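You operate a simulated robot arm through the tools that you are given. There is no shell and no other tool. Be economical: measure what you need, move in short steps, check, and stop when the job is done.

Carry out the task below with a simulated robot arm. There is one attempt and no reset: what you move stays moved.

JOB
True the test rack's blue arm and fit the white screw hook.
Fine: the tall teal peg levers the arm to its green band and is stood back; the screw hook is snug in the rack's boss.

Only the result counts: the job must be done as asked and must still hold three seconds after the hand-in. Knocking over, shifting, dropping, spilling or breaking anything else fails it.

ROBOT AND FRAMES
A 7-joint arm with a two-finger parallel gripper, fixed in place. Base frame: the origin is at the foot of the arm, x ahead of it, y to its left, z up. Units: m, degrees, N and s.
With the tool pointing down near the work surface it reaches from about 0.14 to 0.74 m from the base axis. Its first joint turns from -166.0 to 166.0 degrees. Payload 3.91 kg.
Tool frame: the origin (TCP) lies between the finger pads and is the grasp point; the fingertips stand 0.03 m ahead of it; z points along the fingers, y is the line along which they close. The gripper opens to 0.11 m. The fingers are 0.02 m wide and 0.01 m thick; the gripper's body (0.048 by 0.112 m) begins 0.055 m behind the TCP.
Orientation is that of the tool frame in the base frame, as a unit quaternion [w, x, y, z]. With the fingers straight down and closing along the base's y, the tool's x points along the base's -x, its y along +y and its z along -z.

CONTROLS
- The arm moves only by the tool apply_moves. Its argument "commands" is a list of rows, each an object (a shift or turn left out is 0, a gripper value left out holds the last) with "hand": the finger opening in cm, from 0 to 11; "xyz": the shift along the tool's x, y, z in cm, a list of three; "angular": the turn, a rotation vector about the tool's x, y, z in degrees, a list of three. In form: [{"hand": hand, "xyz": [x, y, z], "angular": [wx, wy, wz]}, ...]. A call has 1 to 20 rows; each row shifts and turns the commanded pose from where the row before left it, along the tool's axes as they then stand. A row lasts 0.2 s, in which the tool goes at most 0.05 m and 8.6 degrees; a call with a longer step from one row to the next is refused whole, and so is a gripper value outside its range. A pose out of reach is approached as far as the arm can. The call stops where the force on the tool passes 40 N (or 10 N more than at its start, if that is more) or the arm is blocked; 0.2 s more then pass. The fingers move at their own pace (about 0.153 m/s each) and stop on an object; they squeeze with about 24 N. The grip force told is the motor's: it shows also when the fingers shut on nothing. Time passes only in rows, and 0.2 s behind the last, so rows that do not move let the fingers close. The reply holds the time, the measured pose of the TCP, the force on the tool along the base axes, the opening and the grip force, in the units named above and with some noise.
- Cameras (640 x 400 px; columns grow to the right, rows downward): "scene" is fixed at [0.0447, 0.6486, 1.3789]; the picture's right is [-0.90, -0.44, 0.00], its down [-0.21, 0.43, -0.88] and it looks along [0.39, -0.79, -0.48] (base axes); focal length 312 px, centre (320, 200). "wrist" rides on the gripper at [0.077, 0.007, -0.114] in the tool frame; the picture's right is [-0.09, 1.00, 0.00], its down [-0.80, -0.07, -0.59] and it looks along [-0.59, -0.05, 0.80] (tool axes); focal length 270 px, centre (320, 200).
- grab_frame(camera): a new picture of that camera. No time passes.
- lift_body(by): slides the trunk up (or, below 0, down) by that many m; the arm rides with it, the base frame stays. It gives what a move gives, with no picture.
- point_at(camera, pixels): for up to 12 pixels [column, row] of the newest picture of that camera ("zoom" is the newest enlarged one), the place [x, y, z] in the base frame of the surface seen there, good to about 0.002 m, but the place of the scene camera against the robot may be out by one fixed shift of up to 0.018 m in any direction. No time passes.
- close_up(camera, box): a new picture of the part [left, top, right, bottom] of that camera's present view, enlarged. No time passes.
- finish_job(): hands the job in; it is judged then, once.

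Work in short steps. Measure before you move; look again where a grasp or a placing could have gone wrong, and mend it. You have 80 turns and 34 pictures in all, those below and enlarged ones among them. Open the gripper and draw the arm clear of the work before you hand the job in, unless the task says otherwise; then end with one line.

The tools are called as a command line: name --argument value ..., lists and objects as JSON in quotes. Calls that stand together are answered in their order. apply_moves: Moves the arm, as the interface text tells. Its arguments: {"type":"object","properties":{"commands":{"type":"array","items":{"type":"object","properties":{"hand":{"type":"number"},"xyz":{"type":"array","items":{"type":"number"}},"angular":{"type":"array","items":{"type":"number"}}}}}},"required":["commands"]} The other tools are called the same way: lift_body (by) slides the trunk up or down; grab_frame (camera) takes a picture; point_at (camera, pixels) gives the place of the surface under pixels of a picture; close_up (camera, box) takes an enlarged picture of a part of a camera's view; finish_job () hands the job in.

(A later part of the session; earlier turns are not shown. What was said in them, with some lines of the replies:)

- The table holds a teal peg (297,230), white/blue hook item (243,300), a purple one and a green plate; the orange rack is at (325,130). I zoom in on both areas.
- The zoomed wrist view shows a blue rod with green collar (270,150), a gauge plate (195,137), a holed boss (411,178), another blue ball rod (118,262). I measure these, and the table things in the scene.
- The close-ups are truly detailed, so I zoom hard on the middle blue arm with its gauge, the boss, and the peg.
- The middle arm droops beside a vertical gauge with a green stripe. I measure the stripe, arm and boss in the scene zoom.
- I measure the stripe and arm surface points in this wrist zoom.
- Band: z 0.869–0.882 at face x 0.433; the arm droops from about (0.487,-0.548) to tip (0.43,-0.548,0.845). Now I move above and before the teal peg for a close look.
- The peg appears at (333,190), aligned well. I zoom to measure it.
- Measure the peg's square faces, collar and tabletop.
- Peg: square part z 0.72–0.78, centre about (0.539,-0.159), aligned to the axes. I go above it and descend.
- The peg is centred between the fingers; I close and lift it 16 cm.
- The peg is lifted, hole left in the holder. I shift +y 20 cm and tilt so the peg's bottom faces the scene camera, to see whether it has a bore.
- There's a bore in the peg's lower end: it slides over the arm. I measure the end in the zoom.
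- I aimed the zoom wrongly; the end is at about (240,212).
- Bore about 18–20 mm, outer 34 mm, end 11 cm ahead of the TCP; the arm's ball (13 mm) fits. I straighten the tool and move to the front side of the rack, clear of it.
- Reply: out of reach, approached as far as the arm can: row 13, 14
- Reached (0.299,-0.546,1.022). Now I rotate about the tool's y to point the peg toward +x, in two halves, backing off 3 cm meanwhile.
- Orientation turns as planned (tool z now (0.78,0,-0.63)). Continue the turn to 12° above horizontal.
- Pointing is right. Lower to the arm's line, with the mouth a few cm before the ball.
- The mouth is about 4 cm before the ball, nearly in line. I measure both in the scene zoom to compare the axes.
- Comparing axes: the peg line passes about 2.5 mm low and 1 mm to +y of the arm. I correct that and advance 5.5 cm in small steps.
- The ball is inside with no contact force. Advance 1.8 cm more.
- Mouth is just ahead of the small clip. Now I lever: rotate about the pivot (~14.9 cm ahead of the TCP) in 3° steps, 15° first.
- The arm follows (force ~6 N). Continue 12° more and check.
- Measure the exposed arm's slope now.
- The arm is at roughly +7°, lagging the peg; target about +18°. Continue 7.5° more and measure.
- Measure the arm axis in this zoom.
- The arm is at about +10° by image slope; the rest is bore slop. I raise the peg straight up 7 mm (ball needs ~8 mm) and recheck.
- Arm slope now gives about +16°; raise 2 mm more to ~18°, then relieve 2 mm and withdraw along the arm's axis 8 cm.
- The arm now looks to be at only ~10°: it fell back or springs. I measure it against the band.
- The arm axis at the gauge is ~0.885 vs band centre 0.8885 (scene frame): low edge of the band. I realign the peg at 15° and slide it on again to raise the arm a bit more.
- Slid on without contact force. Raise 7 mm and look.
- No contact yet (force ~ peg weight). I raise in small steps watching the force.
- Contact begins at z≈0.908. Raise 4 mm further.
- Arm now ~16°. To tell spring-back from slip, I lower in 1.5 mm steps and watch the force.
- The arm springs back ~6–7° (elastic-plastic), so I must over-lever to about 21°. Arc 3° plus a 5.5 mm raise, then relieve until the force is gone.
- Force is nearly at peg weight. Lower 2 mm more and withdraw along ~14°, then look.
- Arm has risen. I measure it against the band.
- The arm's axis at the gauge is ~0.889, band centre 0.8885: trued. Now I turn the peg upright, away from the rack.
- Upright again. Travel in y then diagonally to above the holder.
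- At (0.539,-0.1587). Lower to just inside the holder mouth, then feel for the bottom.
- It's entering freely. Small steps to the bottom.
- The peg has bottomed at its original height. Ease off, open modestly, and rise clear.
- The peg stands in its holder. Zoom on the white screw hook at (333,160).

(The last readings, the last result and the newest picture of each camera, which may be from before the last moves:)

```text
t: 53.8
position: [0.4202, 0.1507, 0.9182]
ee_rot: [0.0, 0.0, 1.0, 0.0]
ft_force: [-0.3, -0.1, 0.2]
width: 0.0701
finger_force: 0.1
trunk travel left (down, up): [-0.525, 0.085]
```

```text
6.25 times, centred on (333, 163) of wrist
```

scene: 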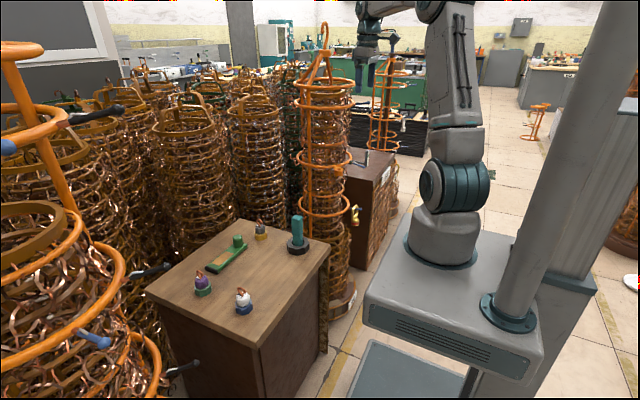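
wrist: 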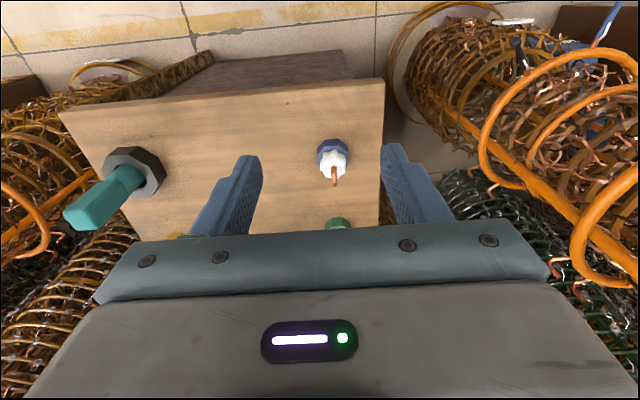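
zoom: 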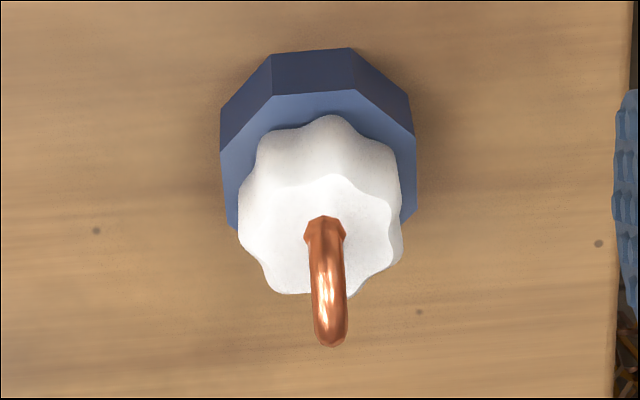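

point_at --camera "zoom" --pixels '[[320, 105], [232, 180], [408, 190], [320, 200], [260, 225], [380, 225], [318, 145], [245, 205], [395, 190], [326, 235], [329, 335], [310, 280]]'

point_at --camera "wrist" --pixels '[[100, 205], [85, 220], [115, 185], [135, 155]]'

```text
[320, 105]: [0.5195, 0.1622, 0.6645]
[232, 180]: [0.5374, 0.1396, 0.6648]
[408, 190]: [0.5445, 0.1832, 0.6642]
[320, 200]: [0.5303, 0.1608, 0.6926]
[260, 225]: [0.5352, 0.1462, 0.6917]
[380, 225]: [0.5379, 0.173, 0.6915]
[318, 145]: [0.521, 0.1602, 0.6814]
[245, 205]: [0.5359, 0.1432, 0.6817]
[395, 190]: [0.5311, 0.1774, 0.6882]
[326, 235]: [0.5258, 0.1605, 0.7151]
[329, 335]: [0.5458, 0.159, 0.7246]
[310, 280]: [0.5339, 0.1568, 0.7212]
```

```text
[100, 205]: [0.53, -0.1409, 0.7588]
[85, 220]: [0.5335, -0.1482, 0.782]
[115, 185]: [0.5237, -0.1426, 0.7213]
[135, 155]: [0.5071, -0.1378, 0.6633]
```

Knob: centre about (0.538,0.1605), Ø36 mm, z 0.665–0.692, hook top ~0.727. I go above it and descend to TCP z 0.698.

apply_moves --commands '[{"xyz": [-4, 0.33, 0]}, {"xyz": [-4, 0.33, 0]}, {"xyz": [-3.8, 0.32, 0]}, {}, {"xyz": [0, 0, 4.5]}, {"xyz": [0, 0, 4.5]}, {"xyz": [0, 0, 4.5]}, {"xyz": [0, 0, 4.5]}, {"xyz": [0, 0, 4.0]}, {}, {}]'

```text
t: 56.2
position: [0.537, 0.1595, 0.6977]
ee_rot: [-0.001, 0.0, 1.0, 0.0]
ft_force: [-0.7, -0.1, 0.2]
width: 0.07
finger_force: 0.1
trunk travel left (down, up): [-0.525, 0.085]
```

Right over it with no contact. Close, and lift gently.

apply_moves --commands '[{"hand": 0}, {}, {}, {}]'

apply_moves --commands '[{"xyz": [0, 0, -0.5]}, {"xyz": [0, 0, -1]}, {"xyz": [0, 0, -2]}, {"xyz": [0, 0, -4]}, {"xyz": [0, 0, -4]}, {}]'

```text
t: 57.2
position: [0.5373, 0.1619, 0.6975]
ee_rot: [0.001, 0.0, 1.0, 0.0]
ft_force: [0.4, 0.2, -0.3]
width: 0.0388
finger_force: 24.5
trunk travel left (down, up): [-0.525, 0.085]
```

```text
t: 58.6
position: [0.5365, 0.1623, 0.8128]
ee_rot: [0.0, 0.0, 1.0, 0.0]
ft_force: [-0.7, -0.7, -1.7]
width: 0.0389
finger_force: 24.0
trunk travel left (down, up): [-0.525, 0.085]
```

The hook is held. Before approaching the boss I measure the upper ring and boss ring from the first scene picture, for hand clearance.

point_at --camera "scene" --pixels '[[325, 107], [325, 105], [340, 105], [345, 104], [351, 98], [353, 93], [345, 160], [325, 165], [300, 155], [309, 165], [306, 110], [335, 60]]'

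```text
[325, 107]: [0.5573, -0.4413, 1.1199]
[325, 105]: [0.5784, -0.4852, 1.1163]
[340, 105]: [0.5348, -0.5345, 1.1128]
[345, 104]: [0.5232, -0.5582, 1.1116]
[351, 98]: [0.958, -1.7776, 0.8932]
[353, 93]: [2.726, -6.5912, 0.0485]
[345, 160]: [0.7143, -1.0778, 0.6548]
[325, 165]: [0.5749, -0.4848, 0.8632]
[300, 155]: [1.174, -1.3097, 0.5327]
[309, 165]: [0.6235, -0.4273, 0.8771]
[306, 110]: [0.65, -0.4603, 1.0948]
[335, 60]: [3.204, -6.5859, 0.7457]
```

Upper ring radius ≈0.115 around (0.60,-0.5475); boss is ~5 cm outside it, so a vertical approach is feasible. I raise and travel to (0.47,-0.35,0.975), beside the boss, and look.

apply_moves --commands '[{"xyz": [0, 0, -4.1]}, {"xyz": [0, 0, -4.1]}, {"xyz": [0, 0, -4]}, {"xyz": [0, 0, -4]}, {"xyz": [2.2, -4, 0]}, {"xyz": [2.2, -4, 0]}, {"xyz": [2.2, -4.4, 0]}, {"xyz": [0, -4.85, 0]}, {"xyz": [0, -4.85, 0]}, {"xyz": [0, -4.85, 0]}, {"xyz": [0, -4.85, 0]}, {"xyz": [0, -4.85, 0]}, {"xyz": [0, -4.85, 0]}, {"xyz": [0, -4.85, 0]}, {"xyz": [0, -4.85, 0]}, {}, {}]'

grab_frame --camera "wrist"

```text
t: 62.2
position: [0.4711, -0.3516, 0.9736]
ee_rot: [0.0, 0.001, 1.0, 0.0]
ft_force: [0.5, 0.5, -0.7]
width: 0.0388
finger_force: 24.0
trunk travel left (down, up): [-0.525, 0.085]
```

```text
1 pictures are left
```

wrist: 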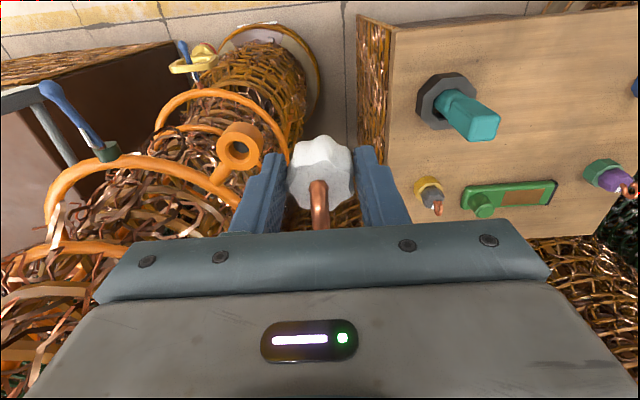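

The boss is at (239,147) with its hole at about (240,151). I measure rim points around it and the knob.

point_at --camera "wrist" --pixels '[[222, 152], [226, 162], [240, 167], [256, 160], [260, 150], [239, 137], [228, 145], [252, 143], [240, 150], [322, 140], [322, 160], [239, 130]]'

point_at --camera "wrist" --pixels '[[219, 152], [218, 147], [262, 148], [263, 155], [232, 166], [248, 166], [240, 170], [236, 152], [244, 154], [240, 158], [229, 152], [250, 152]]'

```text
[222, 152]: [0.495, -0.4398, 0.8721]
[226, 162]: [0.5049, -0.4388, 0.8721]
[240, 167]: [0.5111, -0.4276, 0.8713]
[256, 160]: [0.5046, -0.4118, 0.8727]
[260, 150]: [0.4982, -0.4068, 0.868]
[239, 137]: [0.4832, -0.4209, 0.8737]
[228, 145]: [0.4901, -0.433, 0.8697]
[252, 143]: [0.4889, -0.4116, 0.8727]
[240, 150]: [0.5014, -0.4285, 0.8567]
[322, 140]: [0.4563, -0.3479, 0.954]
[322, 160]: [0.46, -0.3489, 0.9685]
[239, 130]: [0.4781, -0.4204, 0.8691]
```

```text
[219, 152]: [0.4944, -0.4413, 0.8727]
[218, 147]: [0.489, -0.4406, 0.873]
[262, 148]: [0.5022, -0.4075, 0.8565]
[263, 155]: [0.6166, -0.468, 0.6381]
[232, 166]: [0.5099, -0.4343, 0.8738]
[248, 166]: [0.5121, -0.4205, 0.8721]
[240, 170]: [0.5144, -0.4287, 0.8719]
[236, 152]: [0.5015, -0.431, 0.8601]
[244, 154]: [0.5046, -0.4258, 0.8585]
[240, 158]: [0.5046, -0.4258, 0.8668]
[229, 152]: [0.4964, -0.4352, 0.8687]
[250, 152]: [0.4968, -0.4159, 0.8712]
```

Boss top z 0.8725, hole centre ≈(0.4955,-0.425). The hook axis is ~2.5 mm to +x of the TCP, so I set TCP to (0.493,-0.425).

apply_moves --commands '[{"xyz": [-1.1, -3.7, 0]}, {"xyz": [-1.1, -3.65, 0]}, {}, {"xyz": [0, 0, 1.5]}, {"xyz": [0, 0, 1.5]}, {}]'

```text
t: 63.6
position: [0.4935, -0.4244, 0.9446]
ee_rot: [0.001, 0.0, 1.0, 0.0]
ft_force: [0.3, -0.4, 0.1]
width: 0.0389
finger_force: 24.2
trunk travel left (down, up): [-0.525, 0.085]
```

Aligned. Lower stepwise, watching the force.

apply_moves --commands '[{"xyz": [0, 0, 0.7]}, {"xyz": [0, 0, 0.5]}, {"xyz": [0, 0, 0.4]}, {}]'

apply_moves --commands '[{"xyz": [0, 0, 0.3]}, {"xyz": [0, 0, 0.3]}, {}]'

```text
t: 64.6
position: [0.4925, -0.4233, 0.9281]
ee_rot: [0.001, 0.0, 1.0, 0.0]
ft_force: [-0.4, 0.1, -1.5]
width: 0.0393
finger_force: 24.3
trunk travel left (down, up): [-0.525, 0.085]
```

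```text
t: 65.4
position: [0.4922, -0.4232, 0.9232]
ee_rot: [0.0, 0.0, 1.0, 0.0]
ft_force: [-0.2, -0.8, 0.2]
width: 0.039
finger_force: 23.8
trunk travel left (down, up): [-0.525, 0.085]
```

No contact yet at z 0.923. Continue in small steps.

apply_moves --commands '[{"xyz": [0, 0, 0.3]}, {"xyz": [0, 0, 0.2]}, {}]'

apply_moves --commands '[{"xyz": [0, 0, 0.25]}, {"xyz": [0, 0, 0.25]}, {}]'

```text
t: 66.2
position: [0.4935, -0.4241, 0.9181]
ee_rot: [0.0, 0.0, 1.0, 0.0]
ft_force: [0.0, -1.0, -0.4]
width: 0.0388
finger_force: 24.5
trunk travel left (down, up): [-0.525, 0.085]
```

```text
t: 67.0
position: [0.4917, -0.4249, 0.9131]
ee_rot: [0.0, 0.001, 1.0, 0.0]
ft_force: [-2.0, -3.9, 1.0]
width: 0.0382
finger_force: 24.0
trunk travel left (down, up): [-0.525, 0.085]
```

A light lateral force (-2,-4 N) appears: the shank touches the chamfer. I shift about 1 mm toward the force and continue down slightly.

apply_moves --commands '[{"xyz": [0.05, -0.1, 0]}, {}, {"xyz": [0, 0, 0.15]}, {}]'

```text
t: 68.0
position: [0.4921, -0.4247, 0.9141]
ee_rot: [0.001, 0.0, 1.0, -0.001]
ft_force: [0.5, -3.9, 12.3]
width: 0.0388
finger_force: 24.0
trunk travel left (down, up): [-0.525, 0.085]
```

12 N axial and still -4 N in y. Shift another 1 mm to -y and see.

apply_moves --commands '[{"xyz": [0, -0.1, 0]}, {}]'

apply_moves --commands '[{"xyz": [0, -0.08, 0]}, {}]'

```text
t: 68.6
position: [0.4923, -0.4261, 0.913]
ee_rot: [0.002, 0.0, 1.0, 0.0]
ft_force: [0.1, -3.6, 12.8]
width: 0.0389
finger_force: 23.7
trunk travel left (down, up): [-0.525, 0.085]
```

```text
t: 69.2
position: [0.4913, -0.4266, 0.9129]
ee_rot: [0.001, -0.001, 1.0, -0.001]
ft_force: [-0.9, 0.7, 14.6]
width: 0.0388
finger_force: 24.3
trunk travel left (down, up): [-0.525, 0.085]
```

Lateral force is gone, axial 14 N. Try turning clockwise (+z of tool) 48° and watch height and force.

apply_moves --commands '[{"angular": [0, 0, 8]}, {"angular": [0, 0, 8]}, {"angular": [0, 0, 8]}, {"angular": [0, 0, 8]}, {"angular": [0, 0, 8]}, {"angular": [0, 0, 8]}, {}]'

```text
t: 70.8
position: [0.4933, -0.4224, 0.9117]
ee_rot: [-0.001, 0.407, 0.914, 0.0]
ft_force: [6.5, 20.1, 5.7]
width: 0.0389
finger_force: 23.7
trunk travel left (down, up): [-0.525, 0.085]
```

The shank is captured (lateral 20 N because the hook's axis is ~5 mm off the TCP in tool −x). I relieve that first.

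apply_moves --commands '[{"xyz": [0.1, 0.2, 0]}, {"xyz": [0.08, 0.15, 0]}, {}]'

```text
t: 71.6
position: [0.4926, -0.4235, 0.9113]
ee_rot: [0.0, 0.407, 0.914, -0.002]
ft_force: [4.8, 9.1, 4.4]
width: 0.0389
finger_force: 24.4
trunk travel left (down, up): [-0.525, 0.085]
```

Force halves; z dropped ~1.6 mm, so it seems to be threading. Relieve a bit more, then turn on about the hook's axis with slight descent.

apply_moves --commands '[{"xyz": [0.06, 0.2, 0]}, {}]'

apply_moves --commands '[{"xyz": [0, 0.06, 0.02], "angular": [0, 0, 8]}, {"xyz": [0, 0.06, 0.02], "angular": [0, 0, 8]}, {"xyz": [0, 0.06, 0.02], "angular": [0, 0, 8]}, {}]'

```text
t: 72.2
position: [0.4939, -0.4227, 0.9117]
ee_rot: [0.0, 0.408, 0.913, -0.001]
ft_force: [-2.1, -1.7, 4.9]
width: 0.0388
finger_force: 24.1
trunk travel left (down, up): [-0.525, 0.085]
```

```text
t: 73.2
position: [0.495, -0.4206, 0.912]
ee_rot: [0.001, 0.588, 0.809, 0.0]
ft_force: [-11.5, -13.9, 6.3]
width: 0.0388
finger_force: 24.5
trunk travel left (down, up): [-0.525, 0.085]
```

Now the lateral force is opposite (-11,-14 N): overcompensated. Shift back ~3 mm along the force.

apply_moves --commands '[{"xyz": [-0.15, -0.25, 0]}, {}]'

```text
t: 73.8
position: [0.4943, -0.4232, 0.9115]
ee_rot: [0.0, 0.588, 0.809, 0.0]
ft_force: [-6.9, -9.1, 10.6]
width: 0.0391
finger_force: 23.9
trunk travel left (down, up): [-0.525, 0.085]
```

Still dropping; repeat.

apply_moves --commands '[{"xyz": [-0.15, -0.22, 0]}, {}]'

```text
t: 74.4
position: [0.4941, -0.4232, 0.9104]
ee_rot: [0.001, 0.587, 0.81, 0.001]
ft_force: [1.9, 1.6, 11.5]
width: 0.039
finger_force: 24.1
trunk travel left (down, up): [-0.525, 0.085]
```

Forces near zero at (0.494,-0.423,0.910). Continue turning in place in small bites with slight descent.

apply_moves --commands '[{"xyz": [0, 0, 0.02], "angular": [0, 0, 8]}, {"xyz": [0, 0, 0.02], "angular": [0, 0, 8]}, {"xyz": [0, 0, 0.02], "angular": [0, 0, 8]}, {}]'

```text
t: 75.4
position: [0.496, -0.4221, 0.9099]
ee_rot: [0.001, 0.743, 0.669, 0.0]
ft_force: [18.6, 7.6, 13.0]
width: 0.039
finger_force: 24.1
trunk travel left (down, up): [-0.525, 0.085]
```

Turned 96°; the axis is ~2.4 mm in tool −x. I release, centre the TCP on the axis, turn back 90° and regrip for a cleaner second bite.

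apply_moves --commands '[{"xyz": [0.05, 0.1, 0]}, {"hand": 6}, {}, {}, {"xyz": [-0.24, 0, -0.2]}, {"angular": [0, 0, -8.2]}, {"angular": [0, 0, -8.2]}, {"angular": [0, 0, -8.2]}, {"angular": [0, 0, -8.2]}, {"angular": [0, 0, -8.2]}, {"angular": [0, 0, -8.2]}, {"angular": [0, 0, -8.2]}, {"angular": [0, 0, -8.2]}, {"angular": [0, 0, -8.2]}, {"angular": [0, 0, -8.2]}, {"angular": [0, 0, -8.0]}, {}]'

apply_moves --commands '[{"hand": 0}, {}, {}, {}]'

```text
t: 79.0
position: [0.4944, -0.4267, 0.9121]
ee_rot: [0.001, 0.051, 0.999, 0.0]
ft_force: [0.3, 0.8, -0.1]
width: 0.0601
finger_force: 0.0
trunk travel left (down, up): [-0.525, 0.085]
```

```text
t: 80.0
position: [0.494, -0.4275, 0.9116]
ee_rot: [0.0, 0.051, 0.999, 0.0]
ft_force: [-1.5, 5.0, -0.2]
width: 0.0391
finger_force: 24.3
trunk travel left (down, up): [-0.525, 0.085]
```

Regripped with just 5 N lateral. Nudge +y 0.3 mm and turn 40°.

apply_moves --commands '[{"xyz": [0, 0.03, 0.1]}, {"xyz": [0, 0, 0.03], "angular": [0, 0, 8]}, {"xyz": [0, 0, 0.03], "angular": [0, 0, 8]}, {"xyz": [0, 0, 0.03], "angular": [0, 0, 8]}, {"xyz": [0, 0, 0.03], "angular": [0, 0, 8]}, {"xyz": [0, 0, 0.03], "angular": [0, 0, 8]}, {}]'

apply_moves --commands '[{}]'

```text
t: 81.6
position: [0.4952, -0.425, 0.9101]
ee_rot: [0.002, 0.39, 0.921, -0.001]
ft_force: [4.1, 7.1, 13.0]
width: 0.0387
finger_force: 23.5
trunk travel left (down, up): [-0.525, 0.085]
```

```text
t: 82.0
position: [0.4956, -0.4234, 0.911]
ee_rot: [0.001, 0.391, 0.921, 0.0]
ft_force: [5.0, 6.7, 14.4]
width: 0.0388
finger_force: 24.2
trunk travel left (down, up): [-0.525, 0.085]
```

Turning with ~8 N lateral, 14 N axial. Continue 48° with little added descent.

apply_moves --commands '[{"xyz": [0, 0.05, 0]}, {"xyz": [0, 0.01, 0.015], "angular": [0, 0, 8]}, {"xyz": [0, 0.01, 0.015], "angular": [0, 0, 8]}, {"xyz": [0, 0.01, 0.015], "angular": [0, 0, 8]}, {"xyz": [0, 0.01, 0.015], "angular": [0, 0, 8]}, {"xyz": [0, 0.01, 0.015], "angular": [0, 0, 8]}, {"xyz": [0, 0.01, 0.015], "angular": [0, 0, 8]}, {}]'

```text
t: 83.8
position: [0.4955, -0.423, 0.9081]
ee_rot: [0.0, 0.731, 0.683, -0.001]
ft_force: [9.3, 4.9, 10.2]
width: 0.0389
finger_force: 23.5
trunk travel left (down, up): [-0.525, 0.085]
```

Height down to 0.908, knob near the boss top. Keep turning 32° more and watch for it to tighten.

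apply_moves --commands '[{"xyz": [0, 0.05, 0]}, {"xyz": [0, 0.01, 0.015], "angular": [0, 0, 8]}, {"xyz": [0, 0.01, 0.015], "angular": [0, 0, 8]}, {"xyz": [0, 0.01, 0.015], "angular": [0, 0, 8]}, {"xyz": [0, 0.01, 0.015], "angular": [0, 0, 8]}, {}]'

```text
t: 85.2
position: [0.4963, -0.4258, 0.9097]
ee_rot: [-0.001, 0.891, 0.454, -0.001]
ft_force: [9.7, 4.7, 8.8]
width: 0.0387
finger_force: 23.5
trunk travel left (down, up): [-0.525, 0.085]
```

Still turning freely. Continue 40°.

apply_moves --commands '[{"xyz": [0, 0.05, 0]}, {"xyz": [0, 0.01, 0.02], "angular": [0, 0, 8]}, {"xyz": [0, 0.01, 0.02], "angular": [0, 0, 8]}, {"xyz": [0, 0.01, 0.02], "angular": [0, 0, 8]}, {"xyz": [0, 0.01, 0.02], "angular": [0, 0, 8]}, {"xyz": [0, 0.01, 0.02], "angular": [0, 0, 8]}, {}]'

apply_moves --commands '[{}]'

```text
t: 86.8
position: [0.4967, -0.4254, 0.9076]
ee_rot: [0.001, 0.993, 0.12, 0.0]
ft_force: [6.3, 5.6, 9.0]
width: 0.039
finger_force: 23.7
trunk travel left (down, up): [-0.525, 0.085]
```

```text
t: 87.2
position: [0.4963, -0.4262, 0.9078]
ee_rot: [0.001, 0.993, 0.122, 0.001]
ft_force: [6.8, 5.9, 7.9]
width: 0.0389
finger_force: 23.6
trunk travel left (down, up): [-0.525, 0.085]
```

z now 0.9077, still turning. Try 40° more in the same direction.

apply_moves --commands '[{"xyz": [0, 0.04, 0]}, {"xyz": [0, 0.01, 0.02], "angular": [0, 0, 8]}, {"xyz": [0, 0.01, 0.02], "angular": [0, 0, 8]}, {"xyz": [0, 0.01, 0.02], "angular": [0, 0, 8]}, {"xyz": [0, 0.01, 0.02], "angular": [0, 0, 8]}, {"xyz": [0, 0.01, 0.02], "angular": [0, 0, 8]}, {}]'

apply_moves --commands '[{}]'

```text
t: 88.8
position: [0.4957, -0.4257, 0.9067]
ee_rot: [0.001, 0.974, -0.225, 0.0]
ft_force: [2.4, 7.0, 6.4]
width: 0.0387
finger_force: 24.2
trunk travel left (down, up): [-0.525, 0.085]
```

```text
t: 89.2
position: [0.4958, -0.4264, 0.9074]
ee_rot: [0.0, 0.974, -0.226, 0.0]
ft_force: [1.8, 7.4, 6.0]
width: 0.0388
finger_force: 24.0
trunk travel left (down, up): [-0.525, 0.085]
```

It follows without limits, axial force falling as it descends. Continue 56°.

apply_moves --commands '[{"xyz": [-0.03, 0, 0.02], "angular": [0, 0, 8]}, {"xyz": [0, 0, 0.02], "angular": [0, 0, 8]}, {"xyz": [0, 0, 0.02], "angular": [0, 0, 8]}, {"xyz": [0, 0, 0.02], "angular": [0, 0, 8]}, {"xyz": [0, 0, 0.02], "angular": [0, 0, 8]}, {"xyz": [0, 0, 0.02], "angular": [0, 0, 8]}, {"xyz": [0, 0, 0.02], "angular": [0, 0, 8]}, {}]'

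apply_moves --commands '[{}]'

```text
t: 91.0
position: [0.4958, -0.4263, 0.9049]
ee_rot: [0.0, 0.777, -0.63, -0.002]
ft_force: [-9.3, 8.9, -13.5]
width: 0.039
finger_force: 24.3
out of reach, approached as far as the arm can: row 7
trunk travel left (down, up): [-0.525, 0.085]
```

```text
t: 91.4
position: [0.4956, -0.4278, 0.9049]
ee_rot: [0.0, 0.777, -0.629, -0.001]
ft_force: [-10.4, 9.3, -13.0]
width: 0.0391
finger_force: 23.7
trunk travel left (down, up): [-0.525, 0.085]
```

Wrist limit reached and the thread now pulls down (-13 N). I relieve, release, and turn back 180° for another bite.

apply_moves --commands '[{"xyz": [-0.05, 0.04, 0.15]}, {"hand": 6}, {}, {}, {"xyz": [0, 0, -0.1], "angular": [0, 0, -8.4]}, {"angular": [0, 0, -8.4]}, {"angular": [0, 0, -8.4]}, {"angular": [0, 0, -8.4]}, {"angular": [0, 0, -8.4]}, {"angular": [0, 0, -8.4]}, {"angular": [0, 0, -8.4]}, {"angular": [0, 0, -8.4]}, {"angular": [0, 0, -8.4]}, {"angular": [0, 0, -8.4]}, {"angular": [0, 0, -8.4]}, {"angular": [0, 0, -8.4]}, {"angular": [0, 0, -8.4]}, {"angular": [0, 0, -8.4]}, {"angular": [0, 0, -8.4]}, {"angular": [0, 0, -8.4]}]'

apply_moves --commands '[{"angular": [0, 0, -8.4]}, {"angular": [0, 0, -8.4]}, {"angular": [0, 0, -8.4]}, {"angular": [0, 0, -8.4]}, {"angular": [0, 0, -8.4]}, {}, {"hand": 0}, {}, {}, {}]'

```text
t: 95.6
position: [0.4954, -0.4274, 0.905]
ee_rot: [0.0, 0.881, 0.474, 0.0]
ft_force: [-0.6, -0.8, 1.2]
width: 0.0599
finger_force: 0.0
trunk travel left (down, up): [-0.525, 0.085]
```

```text
t: 97.8
position: [0.4963, -0.4256, 0.9055]
ee_rot: [0.0, 0.653, 0.757, 0.0]
ft_force: [1.9, 0.1, -0.3]
width: 0.0385
finger_force: 23.9
trunk travel left (down, up): [-0.525, 0.085]
```

Regripped well-centred with no side force. Turn 40° and watch for tightening.

apply_moves --commands '[{"xyz": [0, 0, 0.02], "angular": [0, 0, 8]}, {"xyz": [0, 0, 0.02], "angular": [0, 0, 8]}, {"xyz": [0, 0, 0.02], "angular": [0, 0, 8]}, {"xyz": [0, 0, 0.02], "angular": [0, 0, 8]}, {"xyz": [0, 0, 0.02], "angular": [0, 0, 8]}, {}]'

apply_moves --commands '[{}]'

```text
t: 99.2
position: [0.4957, -0.4273, 0.9032]
ee_rot: [0.0, 0.873, 0.487, 0.0]
ft_force: [-5.6, 1.3, 1.0]
width: 0.038
finger_force: 24.2
trunk travel left (down, up): [-0.525, 0.085]
```

```text
t: 99.6
position: [0.4945, -0.4267, 0.9036]
ee_rot: [0.0, 0.873, 0.488, 0.0]
ft_force: [-6.2, 2.3, 1.3]
width: 0.0377
finger_force: 24.3
trunk travel left (down, up): [-0.525, 0.085]
```

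The grip width changed (0.0385→0.0377), hinting the fingers slip on a tight knob. Turn 32° more to confirm.

apply_moves --commands '[{"angular": [0, 0, 8]}, {"angular": [0, 0, 8]}, {}]'

apply_moves --commands '[{"angular": [0, 0, 8]}, {"angular": [0, 0, 8]}, {}]'

```text
t: 100.4
position: [0.4954, -0.4263, 0.9048]
ee_rot: [0.0, 0.933, 0.361, 0.0]
ft_force: [-7.9, 5.8, -0.7]
width: 0.0392
finger_force: 23.9
trunk travel left (down, up): [-0.525, 0.085]
```

```text
t: 101.2
position: [0.4946, -0.4255, 0.9039]
ee_rot: [0.0, 0.974, 0.228, 0.0]
ft_force: [-7.0, 10.5, -0.4]
width: 0.0379
finger_force: 23.7
trunk travel left (down, up): [-0.525, 0.085]
```

Width cycles 0.038/0.0392/0.0379 while z stays put: the fingers slip over the lobes of a knob that no longer turns – snug. I release, turn the hand tangent to the rack, rise and retreat.

apply_moves --commands '[{"hand": 6.5}, {}, {}, {"angular": [0, 0, -8.2]}, {"angular": [0, 0, -8.2]}, {"angular": [0, 0, -8.2]}, {"angular": [0, 0, -8.2]}, {"angular": [0, 0, -8.2]}, {"angular": [0, 0, -8.2]}, {"angular": [0, 0, -8.2]}, {"angular": [0, 0, -8.2]}, {"angular": [0, 0, -8.2]}, {"angular": [0, 0, -8.2]}, {"angular": [0, 0, -8.2]}, {"angular": [0, 0, -8.2]}, {"angular": [0, 0, -8.2]}, {}]'

apply_moves --commands '[{"xyz": [0, 0, -2]}, {"xyz": [0, 0, -2]}, {"xyz": [0, 0, -2]}, {"xyz": [0, 0, -2]}, {"xyz": [0, 0, -2]}, {"xyz": [4, 0, 0]}, {"xyz": [4, 0, 0]}, {"xyz": [4, 0, 0]}, {"xyz": [4, 0, 0]}, {}]'

close_up --camera "scene" --box '[280, 120, 408, 260]'

```text
t: 104.8
position: [0.4953, -0.4274, 0.9037]
ee_rot: [0.001, 0.398, 0.918, 0.0]
ft_force: [0.5, 0.1, -0.5]
width: 0.0649
finger_force: 0.1
trunk travel left (down, up): [-0.525, 0.085]
```

```text
t: 107.0
position: [0.3853, -0.31, 1.0048]
ee_rot: [0.0, 0.399, 0.917, 0.0]
ft_force: [-0.2, -0.4, 0.3]
width: 0.0648
finger_force: 0.0
trunk travel left (down, up): [-0.525, 0.085]
```

```text
2.86 times, centred on (344, 190) of scene
```

zoom: 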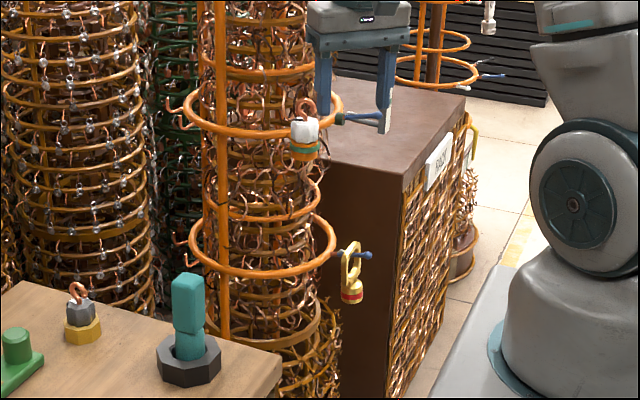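

The hook sits upright in the boss with a green seam below the knob, the peg stands, the arm lies at the gauge. I check heights by measuring.

point_at --camera "zoom" --pixels '[[305, 126], [305, 135], [305, 143], [305, 147], [305, 152], [304, 157], [380, 116], [370, 117], [360, 118], [350, 119], [189, 290], [391, 100]]'

```text
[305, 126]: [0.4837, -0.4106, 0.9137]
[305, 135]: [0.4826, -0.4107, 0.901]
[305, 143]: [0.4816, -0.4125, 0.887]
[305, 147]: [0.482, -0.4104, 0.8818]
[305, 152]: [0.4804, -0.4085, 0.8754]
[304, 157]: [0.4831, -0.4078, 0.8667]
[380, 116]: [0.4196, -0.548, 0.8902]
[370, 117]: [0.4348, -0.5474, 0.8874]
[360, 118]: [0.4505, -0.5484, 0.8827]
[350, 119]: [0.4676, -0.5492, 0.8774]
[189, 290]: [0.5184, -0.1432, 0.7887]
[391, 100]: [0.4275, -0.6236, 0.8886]
```

White knob bottom meets the boss top (≈0.887 scene frame), the arm is at ≈0.888 on the band centre (0.8885), the peg stands in its holder, and the hand is clear and open. I hand in.

finish_job

```text
The job is handed in.
```

I levered the blue arm to its green band with the teal peg, stood the peg back in its holder, and turned the white screw hook until it stopped, snug in the boss. The job is handed in; I have no verdict back.
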